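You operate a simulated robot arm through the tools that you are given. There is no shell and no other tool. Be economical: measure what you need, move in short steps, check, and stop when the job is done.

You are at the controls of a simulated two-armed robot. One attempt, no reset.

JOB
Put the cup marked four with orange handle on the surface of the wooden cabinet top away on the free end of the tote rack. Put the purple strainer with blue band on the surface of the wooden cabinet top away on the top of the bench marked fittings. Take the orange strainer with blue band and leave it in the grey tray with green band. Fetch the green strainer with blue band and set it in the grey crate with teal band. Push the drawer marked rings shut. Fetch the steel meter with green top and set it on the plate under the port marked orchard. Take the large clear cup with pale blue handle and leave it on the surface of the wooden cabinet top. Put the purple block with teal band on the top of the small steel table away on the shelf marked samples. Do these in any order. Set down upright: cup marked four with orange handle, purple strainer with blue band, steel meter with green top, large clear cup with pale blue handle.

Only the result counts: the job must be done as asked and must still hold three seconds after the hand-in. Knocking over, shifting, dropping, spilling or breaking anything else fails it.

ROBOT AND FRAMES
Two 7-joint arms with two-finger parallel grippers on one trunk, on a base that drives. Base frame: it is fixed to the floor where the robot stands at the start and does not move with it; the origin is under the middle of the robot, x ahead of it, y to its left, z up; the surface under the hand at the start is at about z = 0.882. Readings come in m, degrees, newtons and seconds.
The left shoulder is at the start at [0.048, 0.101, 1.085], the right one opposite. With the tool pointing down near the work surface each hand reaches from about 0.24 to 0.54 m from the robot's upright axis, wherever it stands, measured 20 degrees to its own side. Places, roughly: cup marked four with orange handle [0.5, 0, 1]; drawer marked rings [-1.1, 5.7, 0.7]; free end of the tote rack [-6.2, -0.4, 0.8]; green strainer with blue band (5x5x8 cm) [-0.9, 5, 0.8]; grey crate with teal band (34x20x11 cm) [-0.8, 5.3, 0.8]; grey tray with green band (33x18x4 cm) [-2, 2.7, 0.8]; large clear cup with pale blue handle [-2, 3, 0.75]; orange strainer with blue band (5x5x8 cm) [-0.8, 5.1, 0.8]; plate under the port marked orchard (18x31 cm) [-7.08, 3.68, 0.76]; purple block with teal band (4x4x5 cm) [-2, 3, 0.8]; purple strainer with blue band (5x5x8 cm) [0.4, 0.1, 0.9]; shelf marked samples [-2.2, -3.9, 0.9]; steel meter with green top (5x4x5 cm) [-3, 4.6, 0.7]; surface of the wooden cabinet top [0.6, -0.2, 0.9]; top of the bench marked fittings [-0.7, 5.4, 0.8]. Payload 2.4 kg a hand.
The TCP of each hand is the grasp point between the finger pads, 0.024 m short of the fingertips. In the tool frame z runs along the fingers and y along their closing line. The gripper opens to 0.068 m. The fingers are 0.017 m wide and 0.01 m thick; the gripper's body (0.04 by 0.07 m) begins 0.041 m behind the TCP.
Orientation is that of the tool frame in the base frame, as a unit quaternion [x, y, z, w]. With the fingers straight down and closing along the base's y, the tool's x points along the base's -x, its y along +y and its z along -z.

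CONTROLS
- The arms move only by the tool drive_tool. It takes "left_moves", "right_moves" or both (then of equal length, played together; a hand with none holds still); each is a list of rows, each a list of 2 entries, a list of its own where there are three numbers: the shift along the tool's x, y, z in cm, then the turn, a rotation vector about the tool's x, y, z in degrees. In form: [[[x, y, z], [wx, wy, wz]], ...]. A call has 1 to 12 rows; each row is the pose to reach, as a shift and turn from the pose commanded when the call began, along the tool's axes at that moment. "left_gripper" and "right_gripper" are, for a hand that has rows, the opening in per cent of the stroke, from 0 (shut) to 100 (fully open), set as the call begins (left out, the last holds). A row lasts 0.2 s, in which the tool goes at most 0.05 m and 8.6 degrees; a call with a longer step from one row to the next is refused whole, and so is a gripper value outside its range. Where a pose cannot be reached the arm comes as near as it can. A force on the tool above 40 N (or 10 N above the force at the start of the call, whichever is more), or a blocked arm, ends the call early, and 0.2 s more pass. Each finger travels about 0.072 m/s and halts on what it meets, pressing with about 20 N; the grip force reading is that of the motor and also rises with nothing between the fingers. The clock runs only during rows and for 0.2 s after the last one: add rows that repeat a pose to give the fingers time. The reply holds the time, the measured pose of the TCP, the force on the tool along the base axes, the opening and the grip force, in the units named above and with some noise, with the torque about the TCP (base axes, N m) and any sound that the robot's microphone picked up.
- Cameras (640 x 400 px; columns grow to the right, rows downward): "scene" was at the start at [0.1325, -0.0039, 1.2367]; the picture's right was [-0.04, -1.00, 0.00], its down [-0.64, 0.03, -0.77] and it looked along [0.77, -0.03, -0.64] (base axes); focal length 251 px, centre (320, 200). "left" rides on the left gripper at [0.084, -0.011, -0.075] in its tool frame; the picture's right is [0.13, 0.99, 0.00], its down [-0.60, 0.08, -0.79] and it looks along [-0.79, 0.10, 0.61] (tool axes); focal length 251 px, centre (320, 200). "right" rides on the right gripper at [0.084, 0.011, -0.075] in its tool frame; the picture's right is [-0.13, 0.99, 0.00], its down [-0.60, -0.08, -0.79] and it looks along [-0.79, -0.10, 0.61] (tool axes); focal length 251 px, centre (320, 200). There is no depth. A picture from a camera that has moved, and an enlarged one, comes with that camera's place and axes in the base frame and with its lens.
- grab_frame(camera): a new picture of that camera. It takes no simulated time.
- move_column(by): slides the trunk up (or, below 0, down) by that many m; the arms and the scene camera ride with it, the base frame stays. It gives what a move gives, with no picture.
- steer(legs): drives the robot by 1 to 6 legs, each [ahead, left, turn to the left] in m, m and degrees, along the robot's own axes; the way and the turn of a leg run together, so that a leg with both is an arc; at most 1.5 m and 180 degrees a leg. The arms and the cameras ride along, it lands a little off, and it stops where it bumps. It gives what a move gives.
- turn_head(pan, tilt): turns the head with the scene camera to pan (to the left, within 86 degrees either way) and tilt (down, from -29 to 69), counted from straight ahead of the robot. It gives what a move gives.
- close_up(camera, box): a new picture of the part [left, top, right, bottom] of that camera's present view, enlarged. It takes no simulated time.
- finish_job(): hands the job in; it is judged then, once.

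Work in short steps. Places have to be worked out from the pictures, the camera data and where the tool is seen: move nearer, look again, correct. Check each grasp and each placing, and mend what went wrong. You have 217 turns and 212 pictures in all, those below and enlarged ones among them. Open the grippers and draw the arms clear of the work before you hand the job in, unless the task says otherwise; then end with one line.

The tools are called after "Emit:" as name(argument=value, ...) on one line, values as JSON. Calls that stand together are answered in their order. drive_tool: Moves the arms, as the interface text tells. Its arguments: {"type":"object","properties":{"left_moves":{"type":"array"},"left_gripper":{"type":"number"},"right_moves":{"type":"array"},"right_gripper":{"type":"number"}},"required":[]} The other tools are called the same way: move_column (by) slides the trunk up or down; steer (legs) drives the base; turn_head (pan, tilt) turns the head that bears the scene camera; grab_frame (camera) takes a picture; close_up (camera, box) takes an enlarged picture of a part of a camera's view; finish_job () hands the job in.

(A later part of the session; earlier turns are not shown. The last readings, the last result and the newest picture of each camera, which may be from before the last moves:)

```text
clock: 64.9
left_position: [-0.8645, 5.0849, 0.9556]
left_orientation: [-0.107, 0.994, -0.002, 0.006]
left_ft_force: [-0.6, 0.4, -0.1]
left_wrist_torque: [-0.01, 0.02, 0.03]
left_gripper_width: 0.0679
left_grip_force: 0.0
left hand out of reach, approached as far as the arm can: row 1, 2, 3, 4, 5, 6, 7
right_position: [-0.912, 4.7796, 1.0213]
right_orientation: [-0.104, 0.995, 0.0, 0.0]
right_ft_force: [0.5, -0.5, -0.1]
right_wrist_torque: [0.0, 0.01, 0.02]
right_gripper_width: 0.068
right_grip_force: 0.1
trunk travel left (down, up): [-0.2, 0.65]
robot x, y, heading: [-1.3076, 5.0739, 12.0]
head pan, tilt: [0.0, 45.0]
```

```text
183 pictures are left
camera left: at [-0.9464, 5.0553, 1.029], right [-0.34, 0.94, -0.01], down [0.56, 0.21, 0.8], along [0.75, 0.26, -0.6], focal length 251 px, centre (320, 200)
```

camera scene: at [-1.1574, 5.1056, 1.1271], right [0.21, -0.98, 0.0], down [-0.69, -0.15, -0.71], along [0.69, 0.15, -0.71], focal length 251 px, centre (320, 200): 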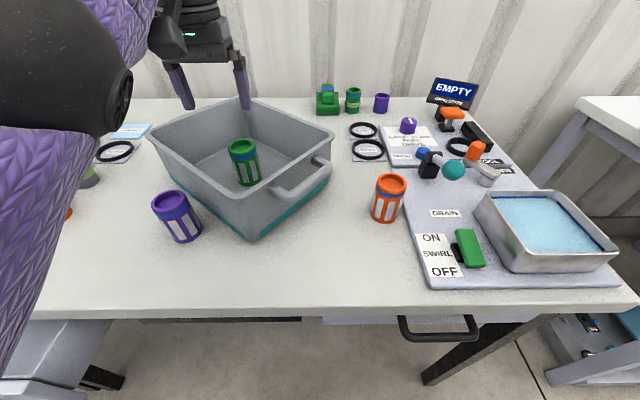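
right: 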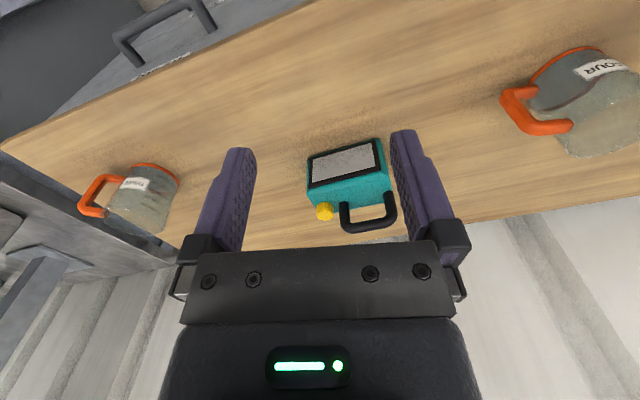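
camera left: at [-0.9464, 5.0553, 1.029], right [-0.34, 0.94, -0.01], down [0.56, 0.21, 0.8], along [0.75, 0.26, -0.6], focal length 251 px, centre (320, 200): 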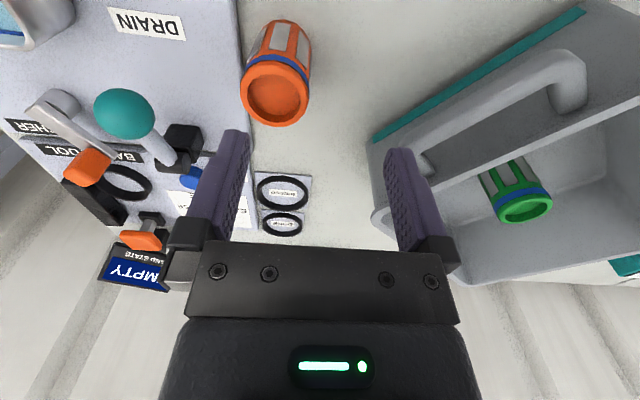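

The left arm is at its limit here, but the right hand can reach orange easily. I'll bring the left hand back home and send the right one over the strainer.

Emit:
drive_tool(left_moves=[[[3, 0, -2], [0, 0, 0]], [[6, 3, -3], [0, 0, 0]], [[9, 6, -3], [0, 0, 0]], [[12, 9, -3], [0, 0, 0]], [[15, 12, -3], [0, 0, 0]], [[15, 16.5, -3], [0, 0, 0]], [[15, 21, -3], [0, 0, 0]], [[15, 25.5, -3], [0, 0, 0]]])

Emit:
drive_tool(right_moves=[[[-2, 3.7, 0], [0, 0, 0]], [[-4, 7.4, 0], [0, 0, 0]], [[-6, 11.1, 0], [0, 0, 0]], [[-8.2, 14.9, 0], [0, 0, 0]], [[-10.3, 18.6, 0], [0, 0, 0]], [[-12.4, 22.3, 1], [0, 0, 0]], [[-14.4, 26, 2], [0, 0, 0]], [[-14.4, 26, 5], [0, 0, 0]]], right_gripper=100)

Emit:
grab_frame(camera="right")

```text
clock: 66.7
left_position: [-1.067, 5.3023, 0.9841]
left_orientation: [-0.106, 0.994, -0.004, 0.006]
left_ft_force: [0.0, -0.2, 0.5]
left_wrist_torque: [0.02, -0.02, -0.02]
left_gripper_width: 0.0679
left_grip_force: 0.0
right_position: [-0.9136, 4.777, 1.0235]
right_orientation: [-0.104, 0.995, 0.0, -0.001]
right_ft_force: [0.1, 0.2, -0.7]
right_wrist_torque: [0.02, 0.0, 0.02]
right_gripper_width: 0.0679
right_grip_force: 0.1
trunk travel left (down, up): [-0.2, 0.65]
robot x, y, heading: [-1.3077, 5.0776, 12.0]
head pan, tilt: [0.0, 45.0]
```

```text
clock: 68.5
left_position: [-1.0672, 5.3021, 0.9839]
left_orientation: [-0.106, 0.994, -0.003, 0.007]
left_ft_force: [-0.5, 0.2, 0.1]
left_wrist_torque: [-0.01, 0.03, 0.01]
left_gripper_width: 0.0677
left_grip_force: 0.0
right_position: [-0.8281, 5.064, 0.9715]
right_orientation: [-0.106, 0.994, 0.0, -0.001]
right_ft_force: [-0.1, -0.1, 0.2]
right_wrist_torque: [-0.02, -0.04, 0.01]
right_gripper_width: 0.0679
right_grip_force: 0.0
trunk travel left (down, up): [-0.2, 0.65]
robot x, y, heading: [-1.3046, 5.0729, 12.0]
head pan, tilt: [0.0, 45.0]
```

```text
182 pictures are left
camera right: at [-0.9116, 5.0571, 1.0456], right [-0.08, 1.0, 0.0], down [0.61, 0.05, 0.79], along [0.79, 0.06, -0.61], focal length 251 px, centre (320, 200)
```

right: 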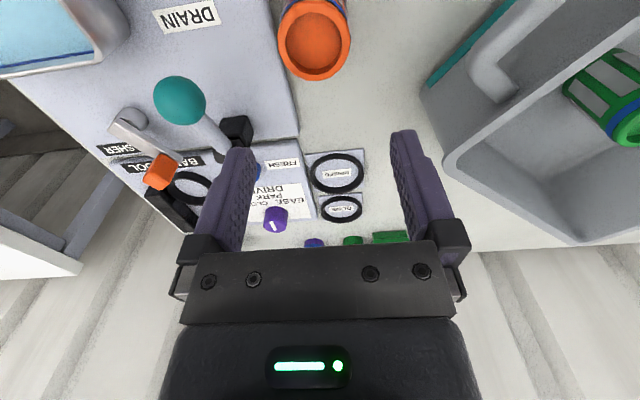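

The orange rim resolves to (-0.844, 5.058). I'll shift 1.7 cm, then descend and grip.

Emit:
drive_tool(right_moves=[[[1.7, -0.3, 0], [0, 0, 0]], [[1.7, -0.3, 4], [0, 0, 0]], [[1.7, -0.3, 8], [0, 0, 0]], [[1.7, -0.3, 11], [0, 0, 0]], [[1.7, -0.3, 12.8], [0, 0, 0]], [[1.7, -0.3, 12.8], [0, 0, 0]]])

Emit:
drive_tool(right_moves=[[[0, 0, 0], [0, 0, 0]], [[0, 0, 0], [0, 0, 0]], [[0, 0, 0], [0, 0, 0]], [[0, 0, -4], [0, 0, 0]], [[0, 0, -8], [0, 0, 0]], [[0, 0, -12], [0, 0, 0]], [[0, 0, -16], [0, 0, 0]]], right_gripper=0)

Emit:
grab_frame(camera="scene")

```text
clock: 69.9
left_position: [-1.0658, 5.3014, 0.9839]
left_orientation: [-0.107, 0.994, -0.003, 0.007]
left_ft_force: [0.6, -0.3, 0.1]
left_wrist_torque: [-0.01, 0.0, 0.02]
left_gripper_width: 0.0683
left_grip_force: 0.0
right_position: [-0.8446, 5.0557, 0.8442]
right_orientation: [-0.103, 0.995, 0.0, 0.001]
right_ft_force: [-1.3, 0.0, 0.2]
right_wrist_torque: [0.0, -0.01, -0.04]
right_gripper_width: 0.0681
right_grip_force: 0.1
trunk travel left (down, up): [-0.2, 0.65]
robot x, y, heading: [-1.3078, 5.0715, 12.1]
head pan, tilt: [0.0, 45.0]
```

```text
clock: 71.5
left_position: [-1.0671, 5.3018, 0.9831]
left_orientation: [-0.105, 0.994, -0.003, 0.006]
left_ft_force: [-0.2, -0.3, -0.4]
left_wrist_torque: [0.03, 0.03, -0.01]
left_gripper_width: 0.068
left_grip_force: 0.1
right_position: [-0.8429, 5.0578, 1.0028]
right_orientation: [-0.105, 0.994, -0.001, -0.001]
right_ft_force: [-0.2, 0.7, -0.9]
right_wrist_torque: [0.03, -0.01, 0.01]
right_gripper_width: 0.0451
right_grip_force: 19.9
trunk travel left (down, up): [-0.2, 0.65]
robot x, y, heading: [-1.3086, 5.0741, 11.9]
head pan, tilt: [0.0, 45.0]
```

```text
181 pictures are left
camera scene: at [-1.1573, 5.1059, 1.1271], right [0.21, -0.98, 0.0], down [-0.69, -0.15, -0.71], along [0.69, 0.15, -0.71], focal length 251 px, centre (320, 200)
```

scene: 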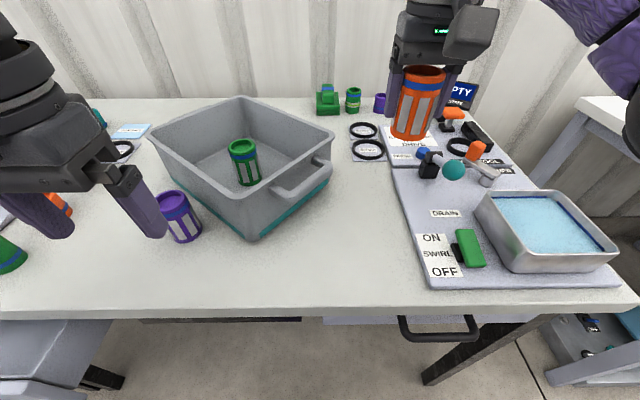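

Orange is held. I'll tuck it back, reverse from the bench and move left to look at the rings drawer.

Emit:
drive_tool(right_moves=[[[4, -2, 0], [0, 0, 0]], [[8, -4, 0], [0, 0, 0]], [[12, -6, 0], [0, 0, 0]], [[15, -9, 0], [0, 0, 0]]])

Emit:
steer(legs=[[-0.4, 0, 0], [0, 0.45, 0]])

Emit:
grab_frame(camera="scene")

```text
clock: 72.5
left_position: [-1.0667, 5.3013, 0.984]
left_orientation: [-0.106, 0.994, -0.003, 0.006]
left_ft_force: [0.9, -0.3, 0.3]
left_wrist_torque: [-0.01, 0.0, 0.01]
left_gripper_width: 0.0681
left_grip_force: 0.0
right_position: [-0.9718, 4.9359, 1.0053]
right_orientation: [-0.104, 0.995, 0.0, 0.001]
right_ft_force: [0.3, 0.5, -0.7]
right_wrist_torque: [0.01, -0.01, -0.02]
right_gripper_width: 0.045
right_grip_force: 19.9
trunk travel left (down, up): [-0.2, 0.65]
robot x, y, heading: [-1.3041, 5.076, 12.2]
head pan, tilt: [0.0, 45.0]
```

```text
clock: 77.3
left_position: [-1.55, 5.658, 0.983]
left_orientation: [-0.102, 0.995, -0.002, 0.007]
left_ft_force: [0.5, 0.7, -0.3]
left_wrist_torque: [0.02, 0.0, 0.01]
left_gripper_width: 0.068
left_grip_force: 0.0
right_position: [-1.4583, 5.2936, 1.0048]
right_orientation: [-0.101, 0.995, 0.0, 0.0]
right_ft_force: [-0.1, 0.4, -0.5]
right_wrist_torque: [0.01, 0.03, 0.01]
right_gripper_width: 0.045
right_grip_force: 19.7
trunk travel left (down, up): [-0.2, 0.65]
robot x, y, heading: [-1.7896, 5.429, 11.5]
head pan, tilt: [0.0, 45.0]
```

```text
180 pictures are left
camera scene: at [-1.6418, 5.4635, 1.127], right [0.2, -0.98, 0.0], down [-0.69, -0.14, -0.71], along [0.69, 0.14, -0.71], focal length 251 px, centre (320, 200)
```

scene: 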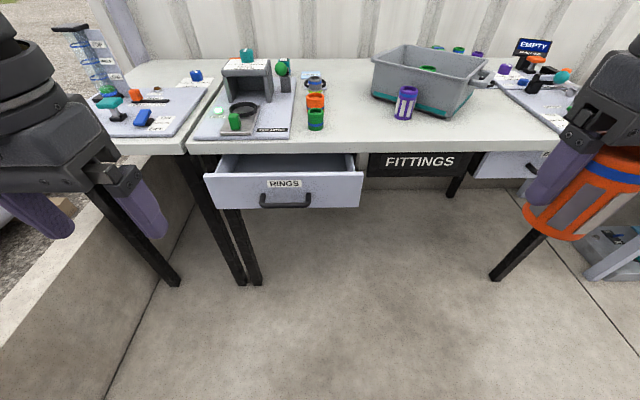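

The drawer front is at about x -1.205, with its handle near (-1.235, 5.634, 0.68). I'll turn the left hand so the closed fingers point forward for pushing.

Emit:
drive_tool(left_moves=[[[-1.3, 0, 1], [0, -8.2, 0]], [[-2.6, 0, 2], [0, -16.4, 0]], [[-3.9, 0, 3], [0, -24.6, 0]], [[-5.2, 0, 4], [0, -32.8, 0]], [[-6.5, 0, 5], [0, -41, 0]], [[-7.8, 0, 6], [0, -49.2, 0]], [[-9.1, 0, 7], [0, -57.4, 0]], [[-10.4, 0, 8], [0, -65.6, 0]], [[-11.7, 0, 9], [0, -73.8, 0]], [[-13, 0, 10], [0, -82, 0]], [[-14, 0, 10], [0, -90, 0]]], left_gripper=0)

Emit:
grab_frame(camera="scene")

```text
clock: 79.7
left_position: [-1.4112, 5.6866, 0.8841]
left_orientation: [-0.073, 0.699, 0.069, 0.708]
left_ft_force: [-1.2, -0.7, 0.8]
left_wrist_torque: [0.02, 0.03, 0.05]
left_gripper_width: 0.0002
left_grip_force: 20.3
left hand out of reach, approached as far as the arm can: row 5, 6, 7, 8, 9
right_position: [-1.4579, 5.2928, 1.0055]
right_orientation: [-0.102, 0.995, 0.0, 0.0]
right_ft_force: [-0.4, 0.3, -1.3]
right_wrist_torque: [0.02, -0.05, -0.03]
right_gripper_width: 0.0449
right_grip_force: 20.6
trunk travel left (down, up): [-0.2, 0.65]
robot x, y, heading: [-1.7929, 5.4328, 11.6]
head pan, tilt: [0.0, 45.0]
```

```text
179 pictures are left
camera scene: at [-1.6418, 5.4634, 1.127], right [0.2, -0.98, 0.0], down [-0.69, -0.14, -0.71], along [0.69, 0.14, -0.71], focal length 251 px, centre (320, 200)
```

scene: 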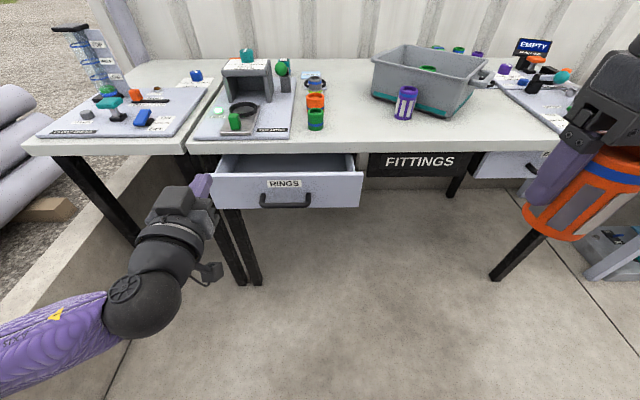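

The fingers now point forward. I'll lower the trunk and line up with the drawer label.

Emit:
move_column(by=-0.1)

Emit:
drive_tool(left_moves=[[[1.8, -2.2, 0], [0, 0, 0]], [[3.5, -4.3, 0], [0, 0, 0]], [[5.2, -6.4, 2], [0, 0, 0]], [[6.8, -8.5, 5], [0, 0, 0]], [[6.8, -8.5, 9], [0, 0, 0]]])

Emit:
grab_frame(camera="scene")

```text
clock: 81.0
left_position: [-1.4106, 5.6871, 0.7865]
left_orientation: [-0.073, 0.699, 0.07, 0.708]
left_ft_force: [-0.4, 0.3, 0.3]
left_wrist_torque: [-0.02, 0.0, 0.01]
left_gripper_width: 0.0001
left_grip_force: 20.0
right_position: [-1.4584, 5.2942, 0.9047]
right_orientation: [-0.101, 0.995, 0.0, 0.0]
right_ft_force: [-0.6, -0.1, -0.1]
right_wrist_torque: [0.02, 0.03, -0.04]
right_gripper_width: 0.0453
right_grip_force: 19.9
trunk travel left (down, up): [-0.1, 0.75]
robot x, y, heading: [-1.7877, 5.4346, 11.6]
head pan, tilt: [0.0, 45.0]
```

```text
clock: 82.2
left_position: [-1.3048, 5.6196, 0.7194]
left_orientation: [-0.074, 0.699, 0.071, 0.708]
left_ft_force: [-0.3, -0.8, -0.4]
left_wrist_torque: [0.01, -0.01, 0.0]
left_gripper_width: 0.0002
left_grip_force: 20.3
right_position: [-1.4567, 5.293, 0.9052]
right_orientation: [-0.101, 0.995, 0.0, 0.0]
right_ft_force: [0.6, -0.2, -1.1]
right_wrist_torque: [-0.01, -0.01, 0.01]
right_gripper_width: 0.0451
right_grip_force: 20.4
trunk travel left (down, up): [-0.1, 0.75]
robot x, y, heading: [-1.7924, 5.433, 11.5]
head pan, tilt: [0.0, 45.0]
```

```text
178 pictures are left
camera scene: at [-1.6122, 5.4695, 1.0243], right [0.2, -0.98, 0.0], down [-0.69, -0.14, -0.71], along [0.69, 0.14, -0.71], focal length 251 px, centre (320, 200)
```

scene: 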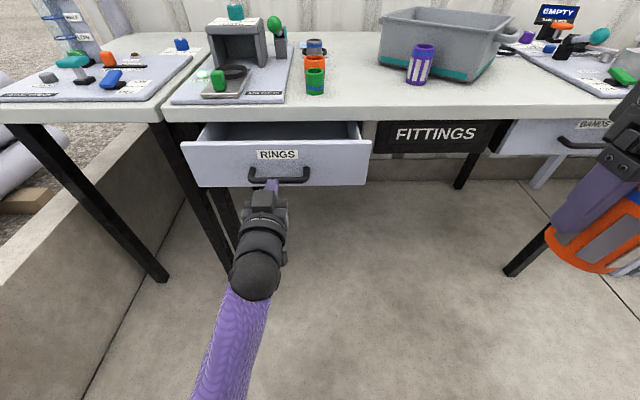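

Aligned with the label just above the handle. I'll push forward.

Emit:
drive_tool(left_moves=[[[0, -1, 3], [0, 0, 0]], [[0, -1, 6], [0, 0, 0]], [[0, -1, 7.5], [0, 0, 0]], [[0, -1, 9], [0, 0, 0]], [[0, -1, 10.5], [0, 0, 0]], [[0, -1, 12], [0, 0, 0]]])

Emit:
grab_frame(camera="scene")

```text
clock: 83.6
left_position: [-1.1853, 5.636, 0.7213]
left_orientation: [-0.074, 0.698, 0.07, 0.708]
left_ft_force: [0.3, 0.6, -0.6]
left_wrist_torque: [-0.01, -0.03, -0.01]
left_gripper_width: 0.0
left_grip_force: 20.0
right_position: [-1.4568, 5.2948, 0.9051]
right_orientation: [-0.101, 0.995, 0.0, 0.0]
right_ft_force: [-1.1, -0.1, -0.2]
right_wrist_torque: [0.01, 0.0, 0.02]
right_gripper_width: 0.0449
right_grip_force: 20.0
trunk travel left (down, up): [-0.1, 0.75]
robot x, y, heading: [-1.792, 5.4325, 11.6]
head pan, tilt: [0.0, 45.0]
```

```text
177 pictures are left
camera scene: at [-1.6121, 5.4695, 1.0242], right [0.2, -0.98, 0.0], down [-0.69, -0.14, -0.71], along [0.69, 0.14, -0.71], focal length 251 px, centre (320, 200)
```

scene: 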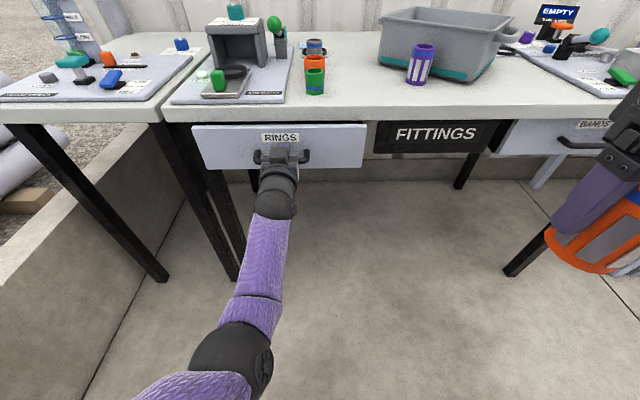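

The drawer is moving in with little resistance. I'll keep pushing until it stops.

Emit:
drive_tool(left_moves=[[[0, 0, 1.5], [0, 0, 0]], [[0, 0, 3], [0, 0, 0]], [[0, 0, 4.5], [0, 0, 0]], [[0, 0, 6], [0, 0, 0]], [[0, 0, 7], [0, 0, 0]]])

Emit:
grab_frame(camera="scene")

```text
clock: 84.8
left_position: [-1.1403, 5.6448, 0.7217]
left_orientation: [-0.075, 0.699, 0.071, 0.708]
left_ft_force: [-0.3, 0.3, -1.1]
left_wrist_torque: [0.0, -0.01, 0.01]
left_gripper_width: 0.0
left_grip_force: 19.9
left hand out of reach, approached as far as the arm can: row 4, 5
right_position: [-1.4574, 5.293, 0.9043]
right_orientation: [-0.101, 0.995, 0.0, -0.001]
right_ft_force: [-0.2, 0.0, -0.2]
right_wrist_torque: [-0.03, 0.02, -0.01]
right_gripper_width: 0.0448
right_grip_force: 20.1
trunk travel left (down, up): [-0.1, 0.75]
robot x, y, heading: [-1.7882, 5.4311, 11.6]
head pan, tilt: [0.0, 45.0]
```

```text
176 pictures are left
camera scene: at [-1.612, 5.4695, 1.0242], right [0.2, -0.98, 0.0], down [-0.69, -0.14, -0.71], along [0.69, 0.14, -0.71], focal length 251 px, centre (320, 200)
```

scene: 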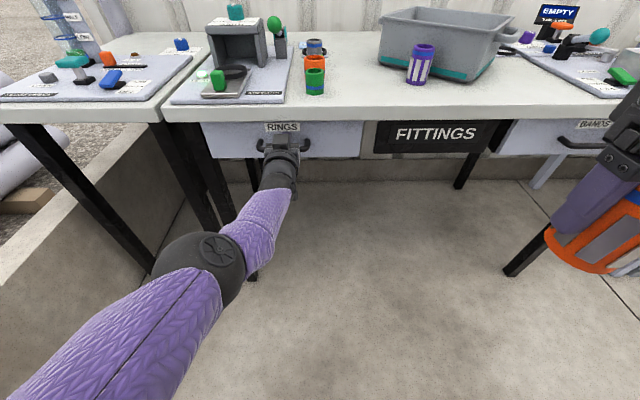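

I've run out of reach. I'll move the base 5 cm ahead with the hand pulled back a little, then push again so the force limit applies.

Emit:
drive_tool(left_moves=[[[0, 0, -4], [0, 0, 0]], [[0, 0, -8], [0, 0, 0]]])

Emit:
steer(legs=[[0.06, 0, 0]])

Emit:
drive_tool(left_moves=[[[0, 0, 2], [0, 0, 0]], [[0, 0, 4], [0, 0, 0]], [[0, 0, 5], [0, 0, 0]], [[0, 0, 6], [0, 0, 0]], [[0, 0, 7], [0, 0, 0]]])

Emit:
grab_frame(camera="scene")

```text
clock: 85.1
left_position: [-1.1457, 5.6466, 0.7202]
left_orientation: [-0.083, 0.698, 0.071, 0.707]
left_ft_force: [5.2, -4.2, 16.0]
left_wrist_torque: [0.08, 0.15, 0.03]
left_gripper_width: 0.0
left_grip_force: 20.0
right_position: [-1.458, 5.2922, 0.904]
right_orientation: [-0.1, 0.995, 0.0, -0.001]
right_ft_force: [-0.1, 0.8, -1.7]
right_wrist_torque: [0.0, 0.03, -0.02]
right_gripper_width: 0.0451
right_grip_force: 20.3
trunk travel left (down, up): [-0.1, 0.75]
robot x, y, heading: [-1.7912, 5.4361, 11.6]
head pan, tilt: [0.0, 45.0]
stopped in row 1 (left hand): the force on the tool passed its limit at 123 N (the readings are from after the stop); the commanded pose is now the measured one
```

```text
clock: 85.9
left_position: [-1.1404, 5.6486, 0.7202]
left_orientation: [-0.083, 0.697, 0.069, 0.709]
left_ft_force: [-48.8, -11.1, 16.8]
left_wrist_torque: [-0.03, 0.23, 0.04]
left_gripper_width: 0.0
left_grip_force: 20.1
right_position: [-1.4521, 5.2948, 0.9063]
right_orientation: [-0.102, 0.995, 0.0, 0.002]
right_ft_force: [0.1, -1.2, -0.1]
right_wrist_torque: [-0.02, 0.02, -0.05]
right_gripper_width: 0.0449
right_grip_force: 20.2
trunk travel left (down, up): [-0.1, 0.75]
robot x, y, heading: [-1.7826, 5.4337, 11.7]
head pan, tilt: [0.0, 45.0]
stopped in leg 1: the force on the tool passed its limit at 598 N (the readings are from after the stop); the commanded pose is now the measured one
```

```text
clock: 86.8
left_position: [-1.1402, 5.6485, 0.7193]
left_orientation: [-0.084, 0.697, 0.07, 0.709]
left_ft_force: [-46.5, -10.0, 17.2]
left_wrist_torque: [0.0, 0.31, 0.06]
left_gripper_width: 0.0
left_grip_force: 20.1
left hand out of reach, approached as far as the arm can: row 1, 2, 3, 4
right_position: [-1.4516, 5.2946, 0.9062]
right_orientation: [-0.103, 0.995, 0.0, 0.002]
right_ft_force: [0.1, 0.0, -0.4]
right_wrist_torque: [-0.01, 0.02, 0.0]
right_gripper_width: 0.045
right_grip_force: 20.1
trunk travel left (down, up): [-0.1, 0.75]
robot x, y, heading: [-1.7791, 5.431, 11.8]
head pan, tilt: [0.0, 45.0]
stopped in row 4 (left hand): the force on the tool passed its limit at 63 N (the readings are from after the stop); the commanded pose is now the measured one
```

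```text
175 pictures are left
camera scene: at [-1.607, 5.4706, 1.0252], right [0.2, -0.98, 0.0], down [-0.69, -0.14, -0.71], along [0.7, 0.14, -0.7], focal length 251 px, centre (320, 200)
```

scene: 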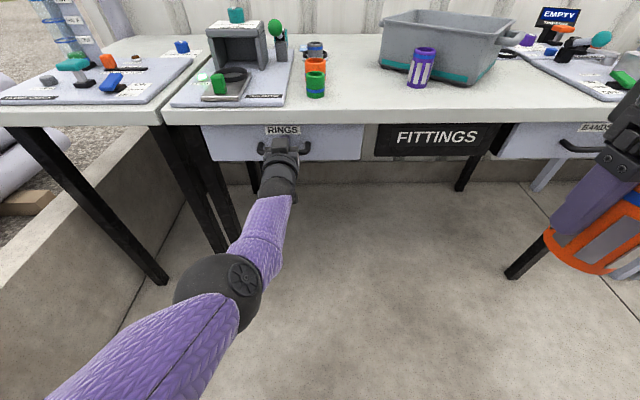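

The 47 N push-back means the drawer is at its stop. Before retracting I want to see what the hand caught on.

Emit:
grab_frame(camera="left")

Emit:
close_up(camera="scene", box=[190, 100, 380, 220])

```text
174 pictures are left
camera left: at [-1.211, 5.6194, 0.6348], right [-0.21, 0.97, -0.15], down [-0.8, -0.08, 0.59], along [0.56, 0.25, 0.79], focal length 251 px, centre (320, 200)
```

left: 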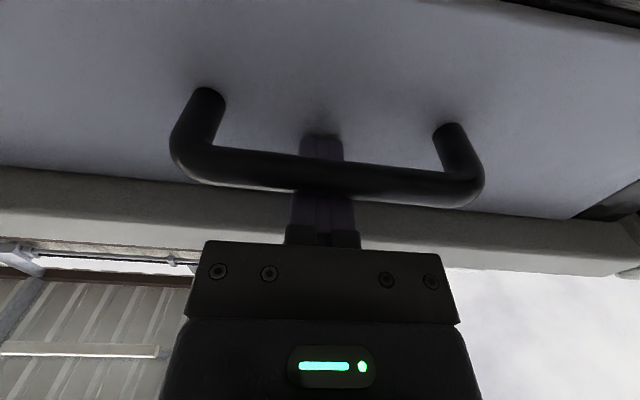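

```text
3.33 times, centred on (285, 160) of scene
camera zoom: at [-1.607, 5.4706, 1.0252], right [0.2, -0.98, 0.0], down [-0.69, -0.14, -0.71], along [0.7, 0.14, -0.7], focal length 836 px, centre (437, 333)
```

zoom: 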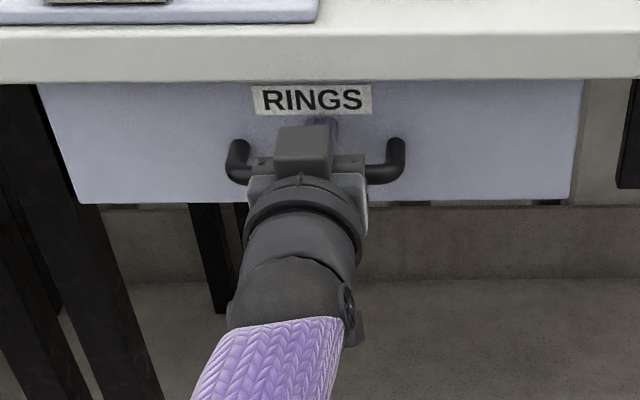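

The fingers rest just above the handle. I'll lift about 0.8 cm and retract in small steps.

Emit:
drive_tool(left_moves=[[[-0.4, 0, -0.3], [0, 0, 0]], [[-0.8, 0, -0.8], [0, 0, 0]], [[-0.8, 0, -2], [0, 0, 0]], [[-0.8, 0, -4], [0, 0, 0]], [[-0.8, 0, -7], [0, 0, 0]], [[-0.8, 0, -10], [0, 0, 0]], [[-0.8, 0, -14], [0, 0, 0]]])

Emit:
grab_frame(camera="scene")

```text
clock: 88.4
left_position: [-1.2736, 5.6237, 0.7269]
left_orientation: [-0.083, 0.696, 0.075, 0.709]
left_ft_force: [0.1, 0.2, -0.1]
left_wrist_torque: [-0.01, -0.01, -0.01]
left_gripper_width: 0.0001
left_grip_force: 20.0
right_position: [-1.4476, 5.2959, 0.9039]
right_orientation: [-0.101, 0.995, 0.0, -0.001]
right_ft_force: [-0.2, 0.0, -0.6]
right_wrist_torque: [0.01, 0.04, -0.02]
right_gripper_width: 0.0453
right_grip_force: 20.0
trunk travel left (down, up): [-0.1, 0.75]
robot x, y, heading: [-1.7773, 5.4338, 11.9]
head pan, tilt: [0.0, 45.0]
```

```text
172 pictures are left
camera scene: at [-1.6011, 5.4719, 1.0242], right [0.2, -0.98, 0.0], down [-0.69, -0.14, -0.71], along [0.69, 0.14, -0.71], focal length 251 px, centre (320, 200)
```

scene: 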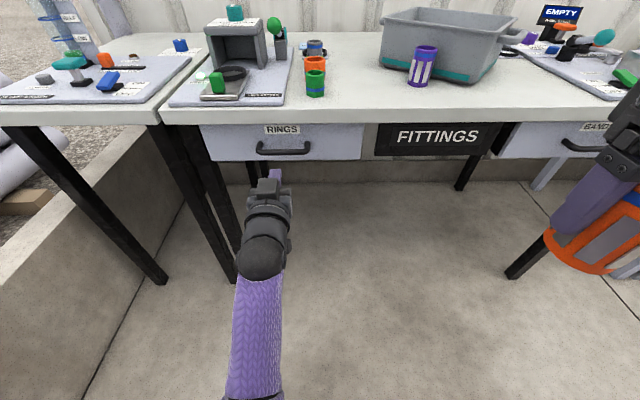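

Rings is shut, flush like Bands. I'll back away, raise the trunk and point the left hand down again.

Emit:
steer(legs=[[-0.3, 0, 0]])

Emit:
move_column(by=0.2)

Emit:
drive_tool(left_moves=[[[-0.9, 0, -1], [0, 8.2, 0]], [[-1.8, 0, -2], [0, 16.4, 0]], [[-2.7, 0, -3], [0, 24.6, 0]], [[-3.6, 0, -4], [0, 32.8, 0]], [[-4.5, 0, -5], [0, 41, 0]], [[-5.4, 0, -6], [0, 49.2, 0]], [[-6.3, 0, -7], [0, 57.4, 0]], [[-7.2, 0, -8], [0, 65.6, 0]], [[-8, 0, -9], [0, 73.8, 0]], [[-8, 0, -10], [0, 82, 0]], [[-8, 0, -12], [0, 90, 0]]], left_gripper=100)

Emit:
turn_head(pan=80, tilt=25)

Emit:
grab_frame(camera="scene")

```text
clock: 90.5
left_position: [-1.5691, 5.5629, 0.7218]
left_orientation: [-0.081, 0.699, 0.075, 0.706]
left_ft_force: [0.3, 0.9, -0.6]
left_wrist_torque: [0.0, 0.01, 0.0]
left_gripper_width: 0.0
left_grip_force: 19.8
right_position: [-1.7407, 5.2345, 0.904]
right_orientation: [-0.102, 0.995, 0.0, -0.003]
right_ft_force: [0.1, -0.3, -1.2]
right_wrist_torque: [-0.04, 0.0, 0.0]
right_gripper_width: 0.0446
right_grip_force: 19.9
trunk travel left (down, up): [-0.1, 0.75]
robot x, y, heading: [-2.0732, 5.3753, 11.9]
head pan, tilt: [0.0, 45.0]
```

```text
clock: 92.7
left_position: [-1.5691, 5.5654, 0.9222]
left_orientation: [-0.079, 0.699, 0.077, 0.706]
left_ft_force: [0.7, 0.9, -0.1]
left_wrist_torque: [-0.01, 0.0, -0.02]
left_gripper_width: 0.0
left_grip_force: 20.3
right_position: [-1.7424, 5.235, 1.1047]
right_orientation: [-0.102, 0.995, 0.001, -0.002]
right_ft_force: [-0.6, 0.2, -0.6]
right_wrist_torque: [0.0, 0.02, -0.01]
right_gripper_width: 0.0448
right_grip_force: 20.3
trunk travel left (down, up): [-0.3, 0.55]
robot x, y, heading: [-2.0723, 5.376, 11.7]
head pan, tilt: [0.0, 45.0]
```

```text
clock: 94.4
left_position: [-1.6349, 5.5493, 0.9875]
left_orientation: [-0.107, 0.959, 0.024, 0.261]
left_ft_force: [20.2, 6.7, -5.7]
left_wrist_torque: [0.07, -0.31, -0.04]
left_gripper_width: 0.0678
left_grip_force: 0.1
left hand out of reach, approached as far as the arm can: row 8
right_position: [-1.7415, 5.2355, 1.1061]
right_orientation: [-0.102, 0.995, 0.0, -0.002]
right_ft_force: [0.4, -0.3, -0.3]
right_wrist_torque: [-0.01, -0.02, 0.03]
right_gripper_width: 0.045
right_grip_force: 20.0
trunk travel left (down, up): [-0.3, 0.55]
robot x, y, heading: [-2.0737, 5.3716, 11.8]
head pan, tilt: [0.0, 45.0]
stopped in row 8 (left hand): the force on the tool passed its limit at 70 N (the readings are from after the stop); the commanded pose is now the measured one
```

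```text
clock: 95.9
left_position: [-1.636, 5.5484, 0.9878]
left_orientation: [-0.108, 0.959, 0.024, 0.26]
left_ft_force: [36.1, 12.5, -4.7]
left_wrist_torque: [0.01, -0.01, -0.17]
left_gripper_width: 0.0678
left_grip_force: 0.1
right_position: [-1.7416, 5.2365, 1.1044]
right_orientation: [-0.102, 0.995, 0.0, -0.001]
right_ft_force: [-0.5, 0.2, -0.3]
right_wrist_torque: [-0.01, 0.01, 0.01]
right_gripper_width: 0.0449
right_grip_force: 19.8
trunk travel left (down, up): [-0.3, 0.55]
robot x, y, heading: [-2.0726, 5.3716, 11.6]
head pan, tilt: [80.0, 25.0]
```

```text
171 pictures are left
camera scene: at [-2.0319, 5.4753, 1.2593], right [1.0, 0.03, 0.0], down [0.01, -0.42, -0.91], along [-0.03, 0.91, -0.42], focal length 251 px, centre (320, 200)
```

scene: 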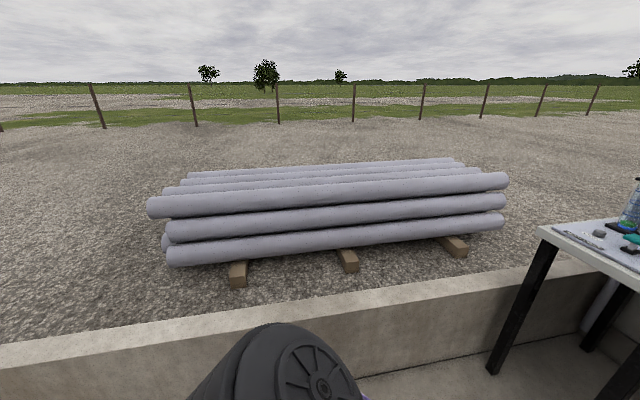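

The left wrist is pressing on something, so I'll look at the arm.

Emit:
turn_head(pan=25, tilt=50)

Emit:
grab_frame(camera="scene")

Emit:
grab_frame(camera="left")

```text
clock: 97.2
left_position: [-1.6364, 5.549, 0.9871]
left_orientation: [-0.108, 0.96, 0.025, 0.259]
left_ft_force: [35.7, 11.9, -4.2]
left_wrist_torque: [-0.02, -0.02, -0.15]
left_gripper_width: 0.068
left_grip_force: 0.1
right_position: [-1.7412, 5.2345, 1.1046]
right_orientation: [-0.102, 0.995, 0.0, -0.002]
right_ft_force: [1.0, -0.1, -0.5]
right_wrist_torque: [0.01, -0.01, 0.02]
right_gripper_width: 0.0449
right_grip_force: 19.7
trunk travel left (down, up): [-0.3, 0.55]
robot x, y, heading: [-2.0785, 5.3738, 11.8]
head pan, tilt: [25.0, 50.0]
```

```text
170 pictures are left
camera scene: at [-1.9675, 5.4294, 1.2218], right [0.6, -0.8, 0.0], down [-0.61, -0.46, -0.64], along [0.51, 0.39, -0.77], focal length 251 px, centre (320, 200)
```

scene: 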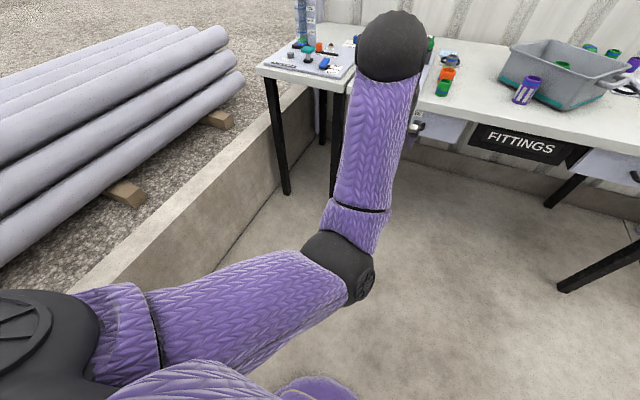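

```text
169 pictures are left
camera left: at [-1.7421, 5.513, 1.0099], right [-0.33, 0.94, -0.07], down [0.1, 0.11, 0.99], along [0.94, 0.32, -0.13], focal length 251 px, centre (320, 200)
```

left: 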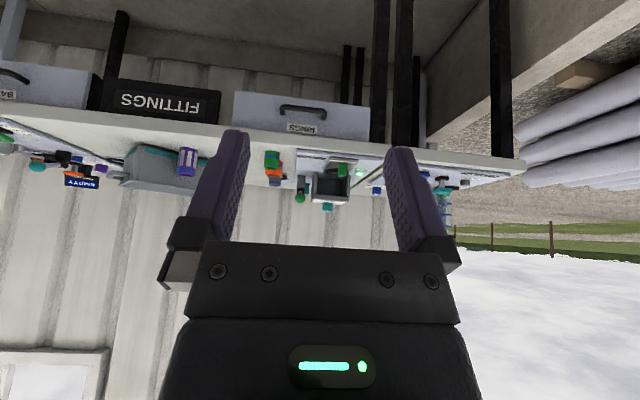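

The hand is only jammed against its own stretched forearm. I'll draw it back toward the body, then finish the turn.

Emit:
drive_tool(left_moves=[[[2.2, 0, -1.3], [0, 0, 0]], [[4.3, 0, -2.5], [0, 0, 0]], [[6.5, 0, -3.8], [0, 0, 0]], [[8.7, 0, -5], [0, 0, 0]], [[10.4, 0, -6], [0, 0, 0]], [[10.4, 0, -6], [0, 8, 0]], [[10.4, 0, -6], [0, 16, 0]], [[10.4, 0, -6], [0, 24, 0]], [[10.4, 0, -6], [0, 30, 0]]])

Emit:
grab_frame(camera="scene")

```text
clock: 97.4
left_position: [-1.6362, 5.549, 0.988]
left_orientation: [-0.108, 0.958, 0.025, 0.264]
left_ft_force: [17.6, 5.6, -4.6]
left_wrist_torque: [0.14, -0.31, -0.03]
left_gripper_width: 0.0679
left_grip_force: 0.1
left hand out of reach, approached as far as the arm can: row 1
right_position: [-1.742, 5.2358, 1.1034]
right_orientation: [-0.102, 0.995, 0.0, -0.001]
right_ft_force: [0.1, -1.0, -1.1]
right_wrist_torque: [-0.01, 0.0, 0.0]
right_gripper_width: 0.0448
right_grip_force: 20.4
trunk travel left (down, up): [-0.3, 0.55]
robot x, y, heading: [-2.0785, 5.3737, 11.7]
head pan, tilt: [25.0, 50.0]
stopped in row 1 (left hand): the force on the tool passed its limit at 68 N (the readings are from after the stop); the commanded pose is now the measured one
```

```text
168 pictures are left
camera scene: at [-1.9675, 5.4293, 1.2218], right [0.6, -0.8, 0.0], down [-0.61, -0.46, -0.64], along [0.51, 0.38, -0.77], focal length 251 px, centre (320, 200)
```

scene: 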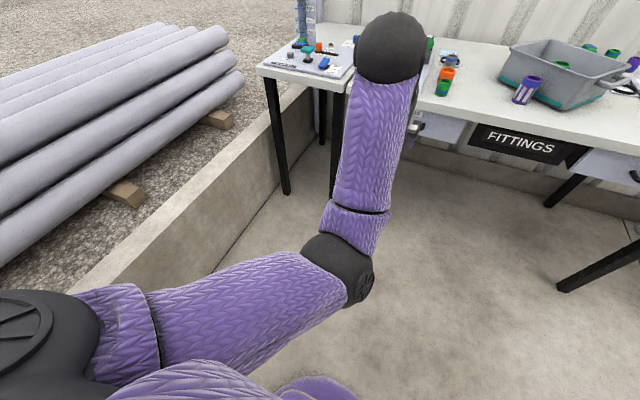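

I'll reverse the path. First turn forward again and shift left, to the pose from which the turn worked earlier.

Emit:
drive_tool(left_moves=[[[0, 0.5, 0], [0, -8.4, 0]], [[0, 2, 0], [0, -16.8, 0]], [[0, 3.5, 0], [0, -25.2, 0]], [[0, 5, 0], [0, -33.6, 0]], [[0, 6.5, 0], [0, -42, 0]], [[0, 8, 0], [0, -50.4, 0]], [[0, 9.5, 0], [0, -58, 0]], [[2.2, 9.5, -1.3], [0, -58, 0]], [[4.3, 9.5, -2.5], [0, -58, 0]]])

Emit:
grab_frame(camera="scene")

```text
clock: 99.4
left_position: [-1.7066, 5.6294, 0.9861]
left_orientation: [-0.082, 0.71, 0.075, 0.696]
left_ft_force: [0.0, 0.2, -0.3]
left_wrist_torque: [0.01, 0.01, 0.0]
left_gripper_width: 0.068
left_grip_force: 0.0
right_position: [-1.7404, 5.236, 1.1036]
right_orientation: [-0.102, 0.995, 0.0, -0.001]
right_ft_force: [0.4, 1.3, -0.3]
right_wrist_torque: [0.0, -0.02, 0.0]
right_gripper_width: 0.0452
right_grip_force: 20.1
trunk travel left (down, up): [-0.3, 0.55]
robot x, y, heading: [-2.0732, 5.3763, 11.9]
head pan, tilt: [25.0, 50.0]
```

```text
167 pictures are left
camera scene: at [-1.9677, 5.4293, 1.2218], right [0.6, -0.8, 0.0], down [-0.61, -0.46, -0.64], along [0.51, 0.38, -0.77], focal length 251 px, centre (320, 200)
```

scene: 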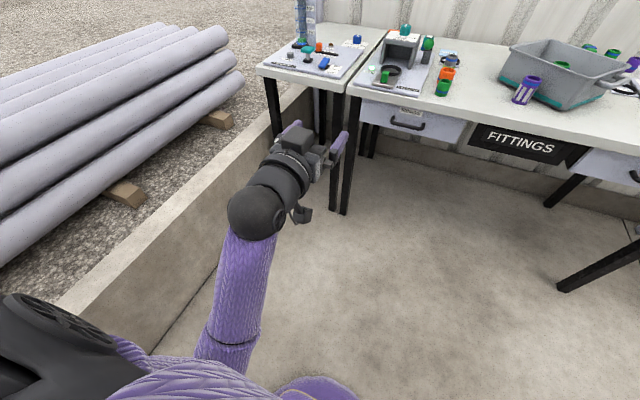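

This matches the earlier configuration. I'll play the turn back.

Emit:
drive_tool(left_moves=[[[0, 0, -1], [0, 8.2, 0]], [[-1, 0, -2.3], [0, 16.4, 0]], [[-2, 0, -3.6], [0, 24.6, 0]], [[-3, 0, -4.9], [0, 32.8, 0]], [[-4, 0, -6.2], [0, 41, 0]], [[-5, 0, -7.5], [0, 49.2, 0]], [[-6, 0, -8.8], [0, 57.4, 0]], [[-7, 0, -10.1], [0, 65.6, 0]], [[-8, 0, -11.4], [0, 73.8, 0]], [[-9, 0, -12.7], [0, 82, 0]], [[-10, 0, -14], [0, 89, 0]]])

Emit:
grab_frame(camera="scene")

```text
clock: 101.8
left_position: [-1.7365, 5.6239, 1.0154]
left_orientation: [-0.1, 0.867, 0.051, 0.486]
left_ft_force: [0.0, -0.6, -0.3]
left_wrist_torque: [0.03, -0.02, 0.03]
left_gripper_width: 0.0678
left_grip_force: 0.1
left hand out of reach, approached as far as the arm can: row 2, 3, 4, 5, 6, 7, 8, 9, 10, 11
right_position: [-1.7425, 5.2356, 1.1047]
right_orientation: [-0.101, 0.995, -0.001, -0.002]
right_ft_force: [0.5, -0.5, -0.3]
right_wrist_torque: [0.02, 0.02, -0.02]
right_gripper_width: 0.0448
right_grip_force: 20.4
trunk travel left (down, up): [-0.3, 0.55]
robot x, y, heading: [-2.0731, 5.3691, 11.7]
head pan, tilt: [25.0, 50.0]
```

```text
166 pictures are left
camera scene: at [-1.9675, 5.4294, 1.2218], right [0.6, -0.8, 0.0], down [-0.61, -0.46, -0.64], along [0.51, 0.38, -0.77], focal length 251 px, centre (320, 200)
```

scene: 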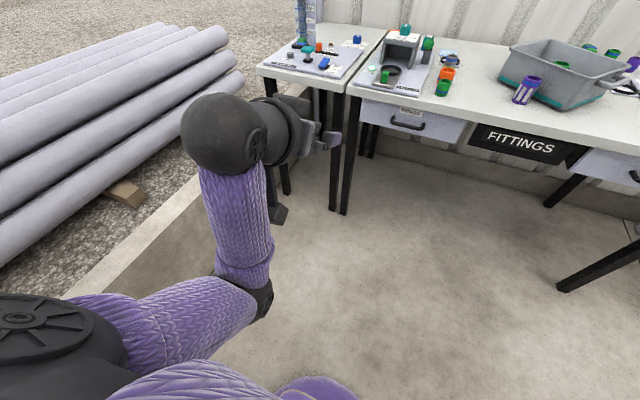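

The arm is in an elbow-low branch. I'll reach low in front with the hand pointing down, so the elbow comes up above the wrist again.

Emit:
drive_tool(left_moves=[[[-1.4, 0, 4.6], [0, 0, 0]], [[-2.8, 0, 9.2], [0, 0, 0]], [[-4.2, 0, 13.8], [0, 0, 0]], [[-5.6, 0, 18.4], [0, 0, 0]], [[-7, 0, 23], [0, 0, 0]], [[-8.4, 0, 27.6], [0, 0, 0]], [[-9.8, 0, 32.2], [0, 0, 0]], [[-11.2, 0, 36.8], [0, 0, 0]], [[-12.6, 0, 41.4], [0, 0, 0]], [[-12.6, 0, 45], [0, 0, 0]], [[-12.6, 0, 45], [0, 0, 0]]])

Emit:
grab_frame(camera="scene")

```text
clock: 104.2
left_position: [-1.4785, 5.6792, 0.9268]
left_orientation: [-0.099, 0.867, 0.05, 0.486]
left_ft_force: [0.1, 0.0, -0.7]
left_wrist_torque: [-0.01, 0.0, 0.01]
left_gripper_width: 0.0679
left_grip_force: 0.0
left hand out of reach, approached as far as the arm can: row 6, 7, 8, 9, 10, 11
right_position: [-1.7417, 5.2362, 1.1047]
right_orientation: [-0.102, 0.995, 0.001, -0.001]
right_ft_force: [-0.3, 0.8, -1.2]
right_wrist_torque: [-0.03, 0.01, 0.0]
right_gripper_width: 0.0451
right_grip_force: 19.6
trunk travel left (down, up): [-0.3, 0.55]
robot x, y, heading: [-2.0736, 5.369, 12.0]
head pan, tilt: [25.0, 50.0]
```

```text
165 pictures are left
camera scene: at [-1.9674, 5.4294, 1.2217], right [0.6, -0.8, 0.0], down [-0.61, -0.46, -0.64], along [0.51, 0.38, -0.77], focal length 251 px, centre (320, 200)
```

scene: 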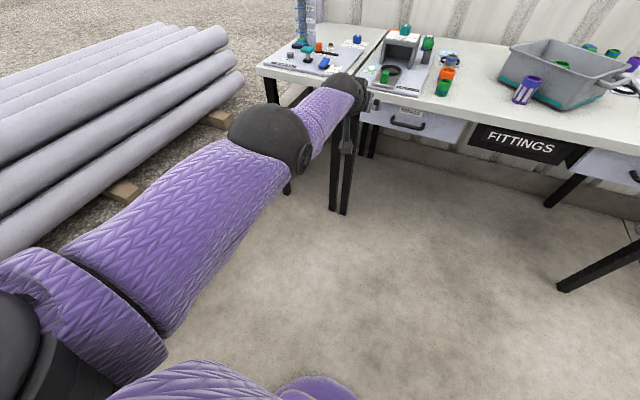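

The elbow is up now. I'll turn the hand down while drawing it back.

Emit:
drive_tool(left_moves=[[[3, 0, -2.2], [0, 8.4, 0]], [[6, 0, -4.4], [0, 16.8, 0]], [[9, 0, -6.6], [0, 25.2, 0]], [[12, 0, -8.7], [0, 33.6, 0]], [[15, 0, -10.9], [0, 42, 0]], [[18, 0, -13.1], [0, 50.4, 0]], [[21, 0, -15.3], [0, 58, 0]], [[21, 0, -15.3], [0, 58, 0]]])

Emit:
grab_frame(camera="scene")

```text
clock: 106.0
left_position: [-1.6243, 5.6437, 0.8091]
left_orientation: [-0.11, 0.994, -0.005, 0.004]
left_ft_force: [1.0, 0.1, 0.3]
left_wrist_torque: [0.0, 0.01, -0.04]
left_gripper_width: 0.0683
left_grip_force: 0.0
left hand out of reach, approached as far as the arm can: row 1, 2, 3, 4, 5, 6, 7, 8
right_position: [-1.7417, 5.2342, 1.1044]
right_orientation: [-0.102, 0.995, 0.0, -0.002]
right_ft_force: [1.0, -0.8, 0.4]
right_wrist_torque: [-0.01, 0.01, 0.0]
right_gripper_width: 0.0446
right_grip_force: 20.4
trunk travel left (down, up): [-0.3, 0.55]
robot x, y, heading: [-2.0767, 5.3754, 11.7]
head pan, tilt: [25.0, 50.0]
```

```text
164 pictures are left
camera scene: at [-1.9675, 5.4294, 1.2218], right [0.6, -0.8, 0.0], down [-0.61, -0.46, -0.64], along [0.51, 0.38, -0.77], focal length 251 px, centre (320, 200)
```

scene: 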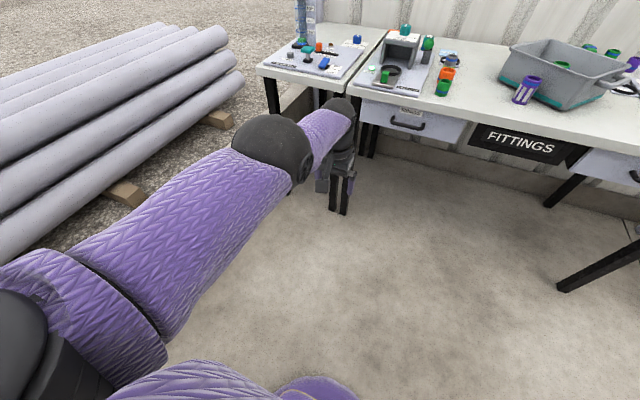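

The hand points down again. I'll bring it to the carry pose.

Emit:
drive_tool(left_moves=[[[2.5, -0.7, -3], [0, 0, 0]], [[5, -1.4, -6], [0, 0, 0]], [[7.5, -2.1, -9], [0, 0, 0]], [[10, -3, -12], [0, 0, 0]], [[12, -3.5, -16], [0, 0, 0]], [[14, -4, -20], [0, 0, 0]], [[14, -4, -22], [0, 0, 0]]])

Emit:
turn_head(pan=-86, tilt=20)

Emit:
grab_frame(camera="scene")

```text
clock: 107.6
left_position: [-1.6266, 5.5889, 1.0688]
left_orientation: [-0.11, 0.994, -0.004, 0.004]
left_ft_force: [-0.4, 0.6, 0.5]
left_wrist_torque: [0.03, 0.0, -0.01]
left_gripper_width: 0.068
left_grip_force: 0.1
left hand out of reach, approached as far as the arm can: row 1, 2, 3, 4, 5, 6, 7
right_position: [-1.7429, 5.2348, 1.1046]
right_orientation: [-0.103, 0.995, -0.001, 0.0]
right_ft_force: [0.0, -0.9, 0.0]
right_wrist_torque: [0.02, -0.01, -0.04]
right_gripper_width: 0.0447
right_grip_force: 19.6
trunk travel left (down, up): [-0.3, 0.55]
robot x, y, heading: [-2.0737, 5.3761, 11.7]
head pan, tilt: [25.0, 50.0]
```

```text
clock: 109.5
left_position: [-1.6259, 5.5876, 1.0677]
left_orientation: [-0.111, 0.994, -0.004, 0.004]
left_ft_force: [0.2, -1.3, 0.0]
left_wrist_torque: [0.03, 0.06, 0.02]
left_gripper_width: 0.0681
left_grip_force: 0.0
right_position: [-1.7414, 5.2354, 1.1035]
right_orientation: [-0.102, 0.995, 0.0, -0.002]
right_ft_force: [-0.1, -0.5, -0.9]
right_wrist_torque: [0.03, -0.02, -0.03]
right_gripper_width: 0.0449
right_grip_force: 20.0
trunk travel left (down, up): [-0.3, 0.55]
robot x, y, heading: [-2.077, 5.376, 11.8]
head pan, tilt: [-85.9, 20.0]
```

```text
163 pictures are left
camera scene: at [-2.0037, 5.2937, 1.2673], right [-0.96, -0.27, 0.0], down [-0.09, 0.33, -0.94], along [0.26, -0.9, -0.34], focal length 251 px, centre (320, 200)
```

scene: 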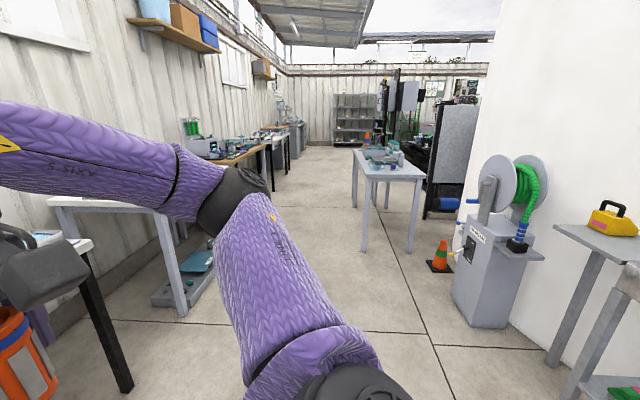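

The left hand is still about 0.48 ahead. I'll nudge it back to see whether the arm follows.

Emit:
drive_tool(left_moves=[[[4, 0, 0], [0, 0, 0]], [[8, 0, 0], [0, 0, 0]], [[12, 0, 0], [0, 0, 0]], [[16, 0, 0], [0, 0, 0]], [[16, 0, 0], [0, 0, 0]]])

Emit:
turn_head(pan=25, tilt=50)

Emit:
grab_frame(camera="scene")

```text
clock: 110.7
left_position: [-1.6402, 5.5675, 1.11]
left_orientation: [-0.111, 0.994, -0.004, 0.005]
left_ft_force: [0.0, 0.0, -0.1]
left_wrist_torque: [-0.01, 0.0, 0.02]
left_gripper_width: 0.0679
left_grip_force: 0.1
left hand out of reach, approached as far as the arm can: row 1, 2, 3, 4, 5
right_position: [-1.7407, 5.2347, 1.1053]
right_orientation: [-0.103, 0.995, -0.001, -0.002]
right_ft_force: [1.1, 0.6, -0.4]
right_wrist_torque: [-0.03, -0.02, 0.01]
right_gripper_width: 0.0446
right_grip_force: 19.8
trunk travel left (down, up): [-0.3, 0.55]
robot x, y, heading: [-2.0737, 5.3745, 11.8]
head pan, tilt: [-85.9, 20.0]
```

```text
clock: 112.6
left_position: [-1.6413, 5.5703, 1.1096]
left_orientation: [-0.11, 0.994, -0.004, 0.006]
left_ft_force: [0.7, -0.9, -0.6]
left_wrist_torque: [-0.03, -0.02, 0.0]
left_gripper_width: 0.0683
left_grip_force: 0.1
right_position: [-1.742, 5.2358, 1.105]
right_orientation: [-0.102, 0.995, 0.0, -0.001]
right_ft_force: [-0.1, -0.4, -0.7]
right_wrist_torque: [-0.01, 0.01, -0.03]
right_gripper_width: 0.0449
right_grip_force: 20.6
trunk travel left (down, up): [-0.3, 0.55]
robot x, y, heading: [-2.0785, 5.3728, 11.7]
head pan, tilt: [25.0, 50.0]
```

```text
162 pictures are left
camera scene: at [-1.9674, 5.4293, 1.2218], right [0.6, -0.8, 0.0], down [-0.61, -0.46, -0.64], along [0.52, 0.38, -0.77], focal length 251 px, centre (320, 200)
```

scene: 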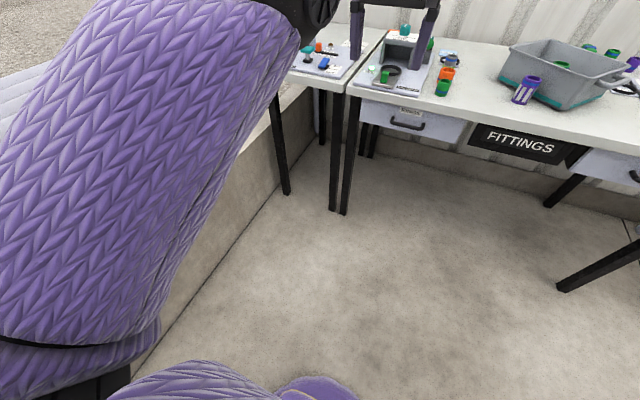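

The elbow sits too high and vertical. Moving the hand left and down should swing it out to the side.

Emit:
drive_tool(left_moves=[[[0, 4, 2], [0, 0, 0]], [[0, 8, 4], [0, 0, 0]], [[0, 12, 6], [0, 0, 0]], [[0, 15, 9], [0, 0, 0]], [[0, 15, 13], [0, 0, 0]], [[2, 15, 16], [0, 0, 0]], [[4, 15, 16], [0, 0, 0]], [[8, 14, 16], [0, 0, 0]], [[12, 12, 16], [0, 0, 0]]])

Emit:
grab_frame(camera="scene")

```text
clock: 114.6
left_position: [-1.6373, 5.7215, 0.9563]
left_orientation: [-0.111, 0.994, -0.005, 0.004]
left_ft_force: [0.9, 0.0, -0.3]
left_wrist_torque: [0.01, 0.02, 0.0]
left_gripper_width: 0.0678
left_grip_force: 0.1
left hand out of reach, approached as far as the arm can: row 1, 2, 3, 4, 5, 6, 7, 8, 9
right_position: [-1.7408, 5.2347, 1.1047]
right_orientation: [-0.102, 0.995, 0.0, -0.002]
right_ft_force: [0.4, -0.5, -1.0]
right_wrist_torque: [-0.01, 0.0, 0.0]
right_gripper_width: 0.045
right_grip_force: 20.2
trunk travel left (down, up): [-0.3, 0.55]
robot x, y, heading: [-2.0749, 5.373, 11.7]
head pan, tilt: [25.0, 50.0]
```

```text
161 pictures are left
camera scene: at [-1.9673, 5.4287, 1.2218], right [0.6, -0.8, 0.0], down [-0.61, -0.46, -0.64], along [0.51, 0.39, -0.77], focal length 251 px, centre (320, 200)
```

scene: 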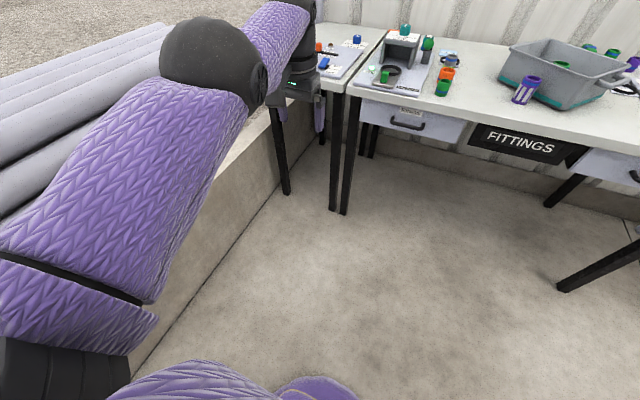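

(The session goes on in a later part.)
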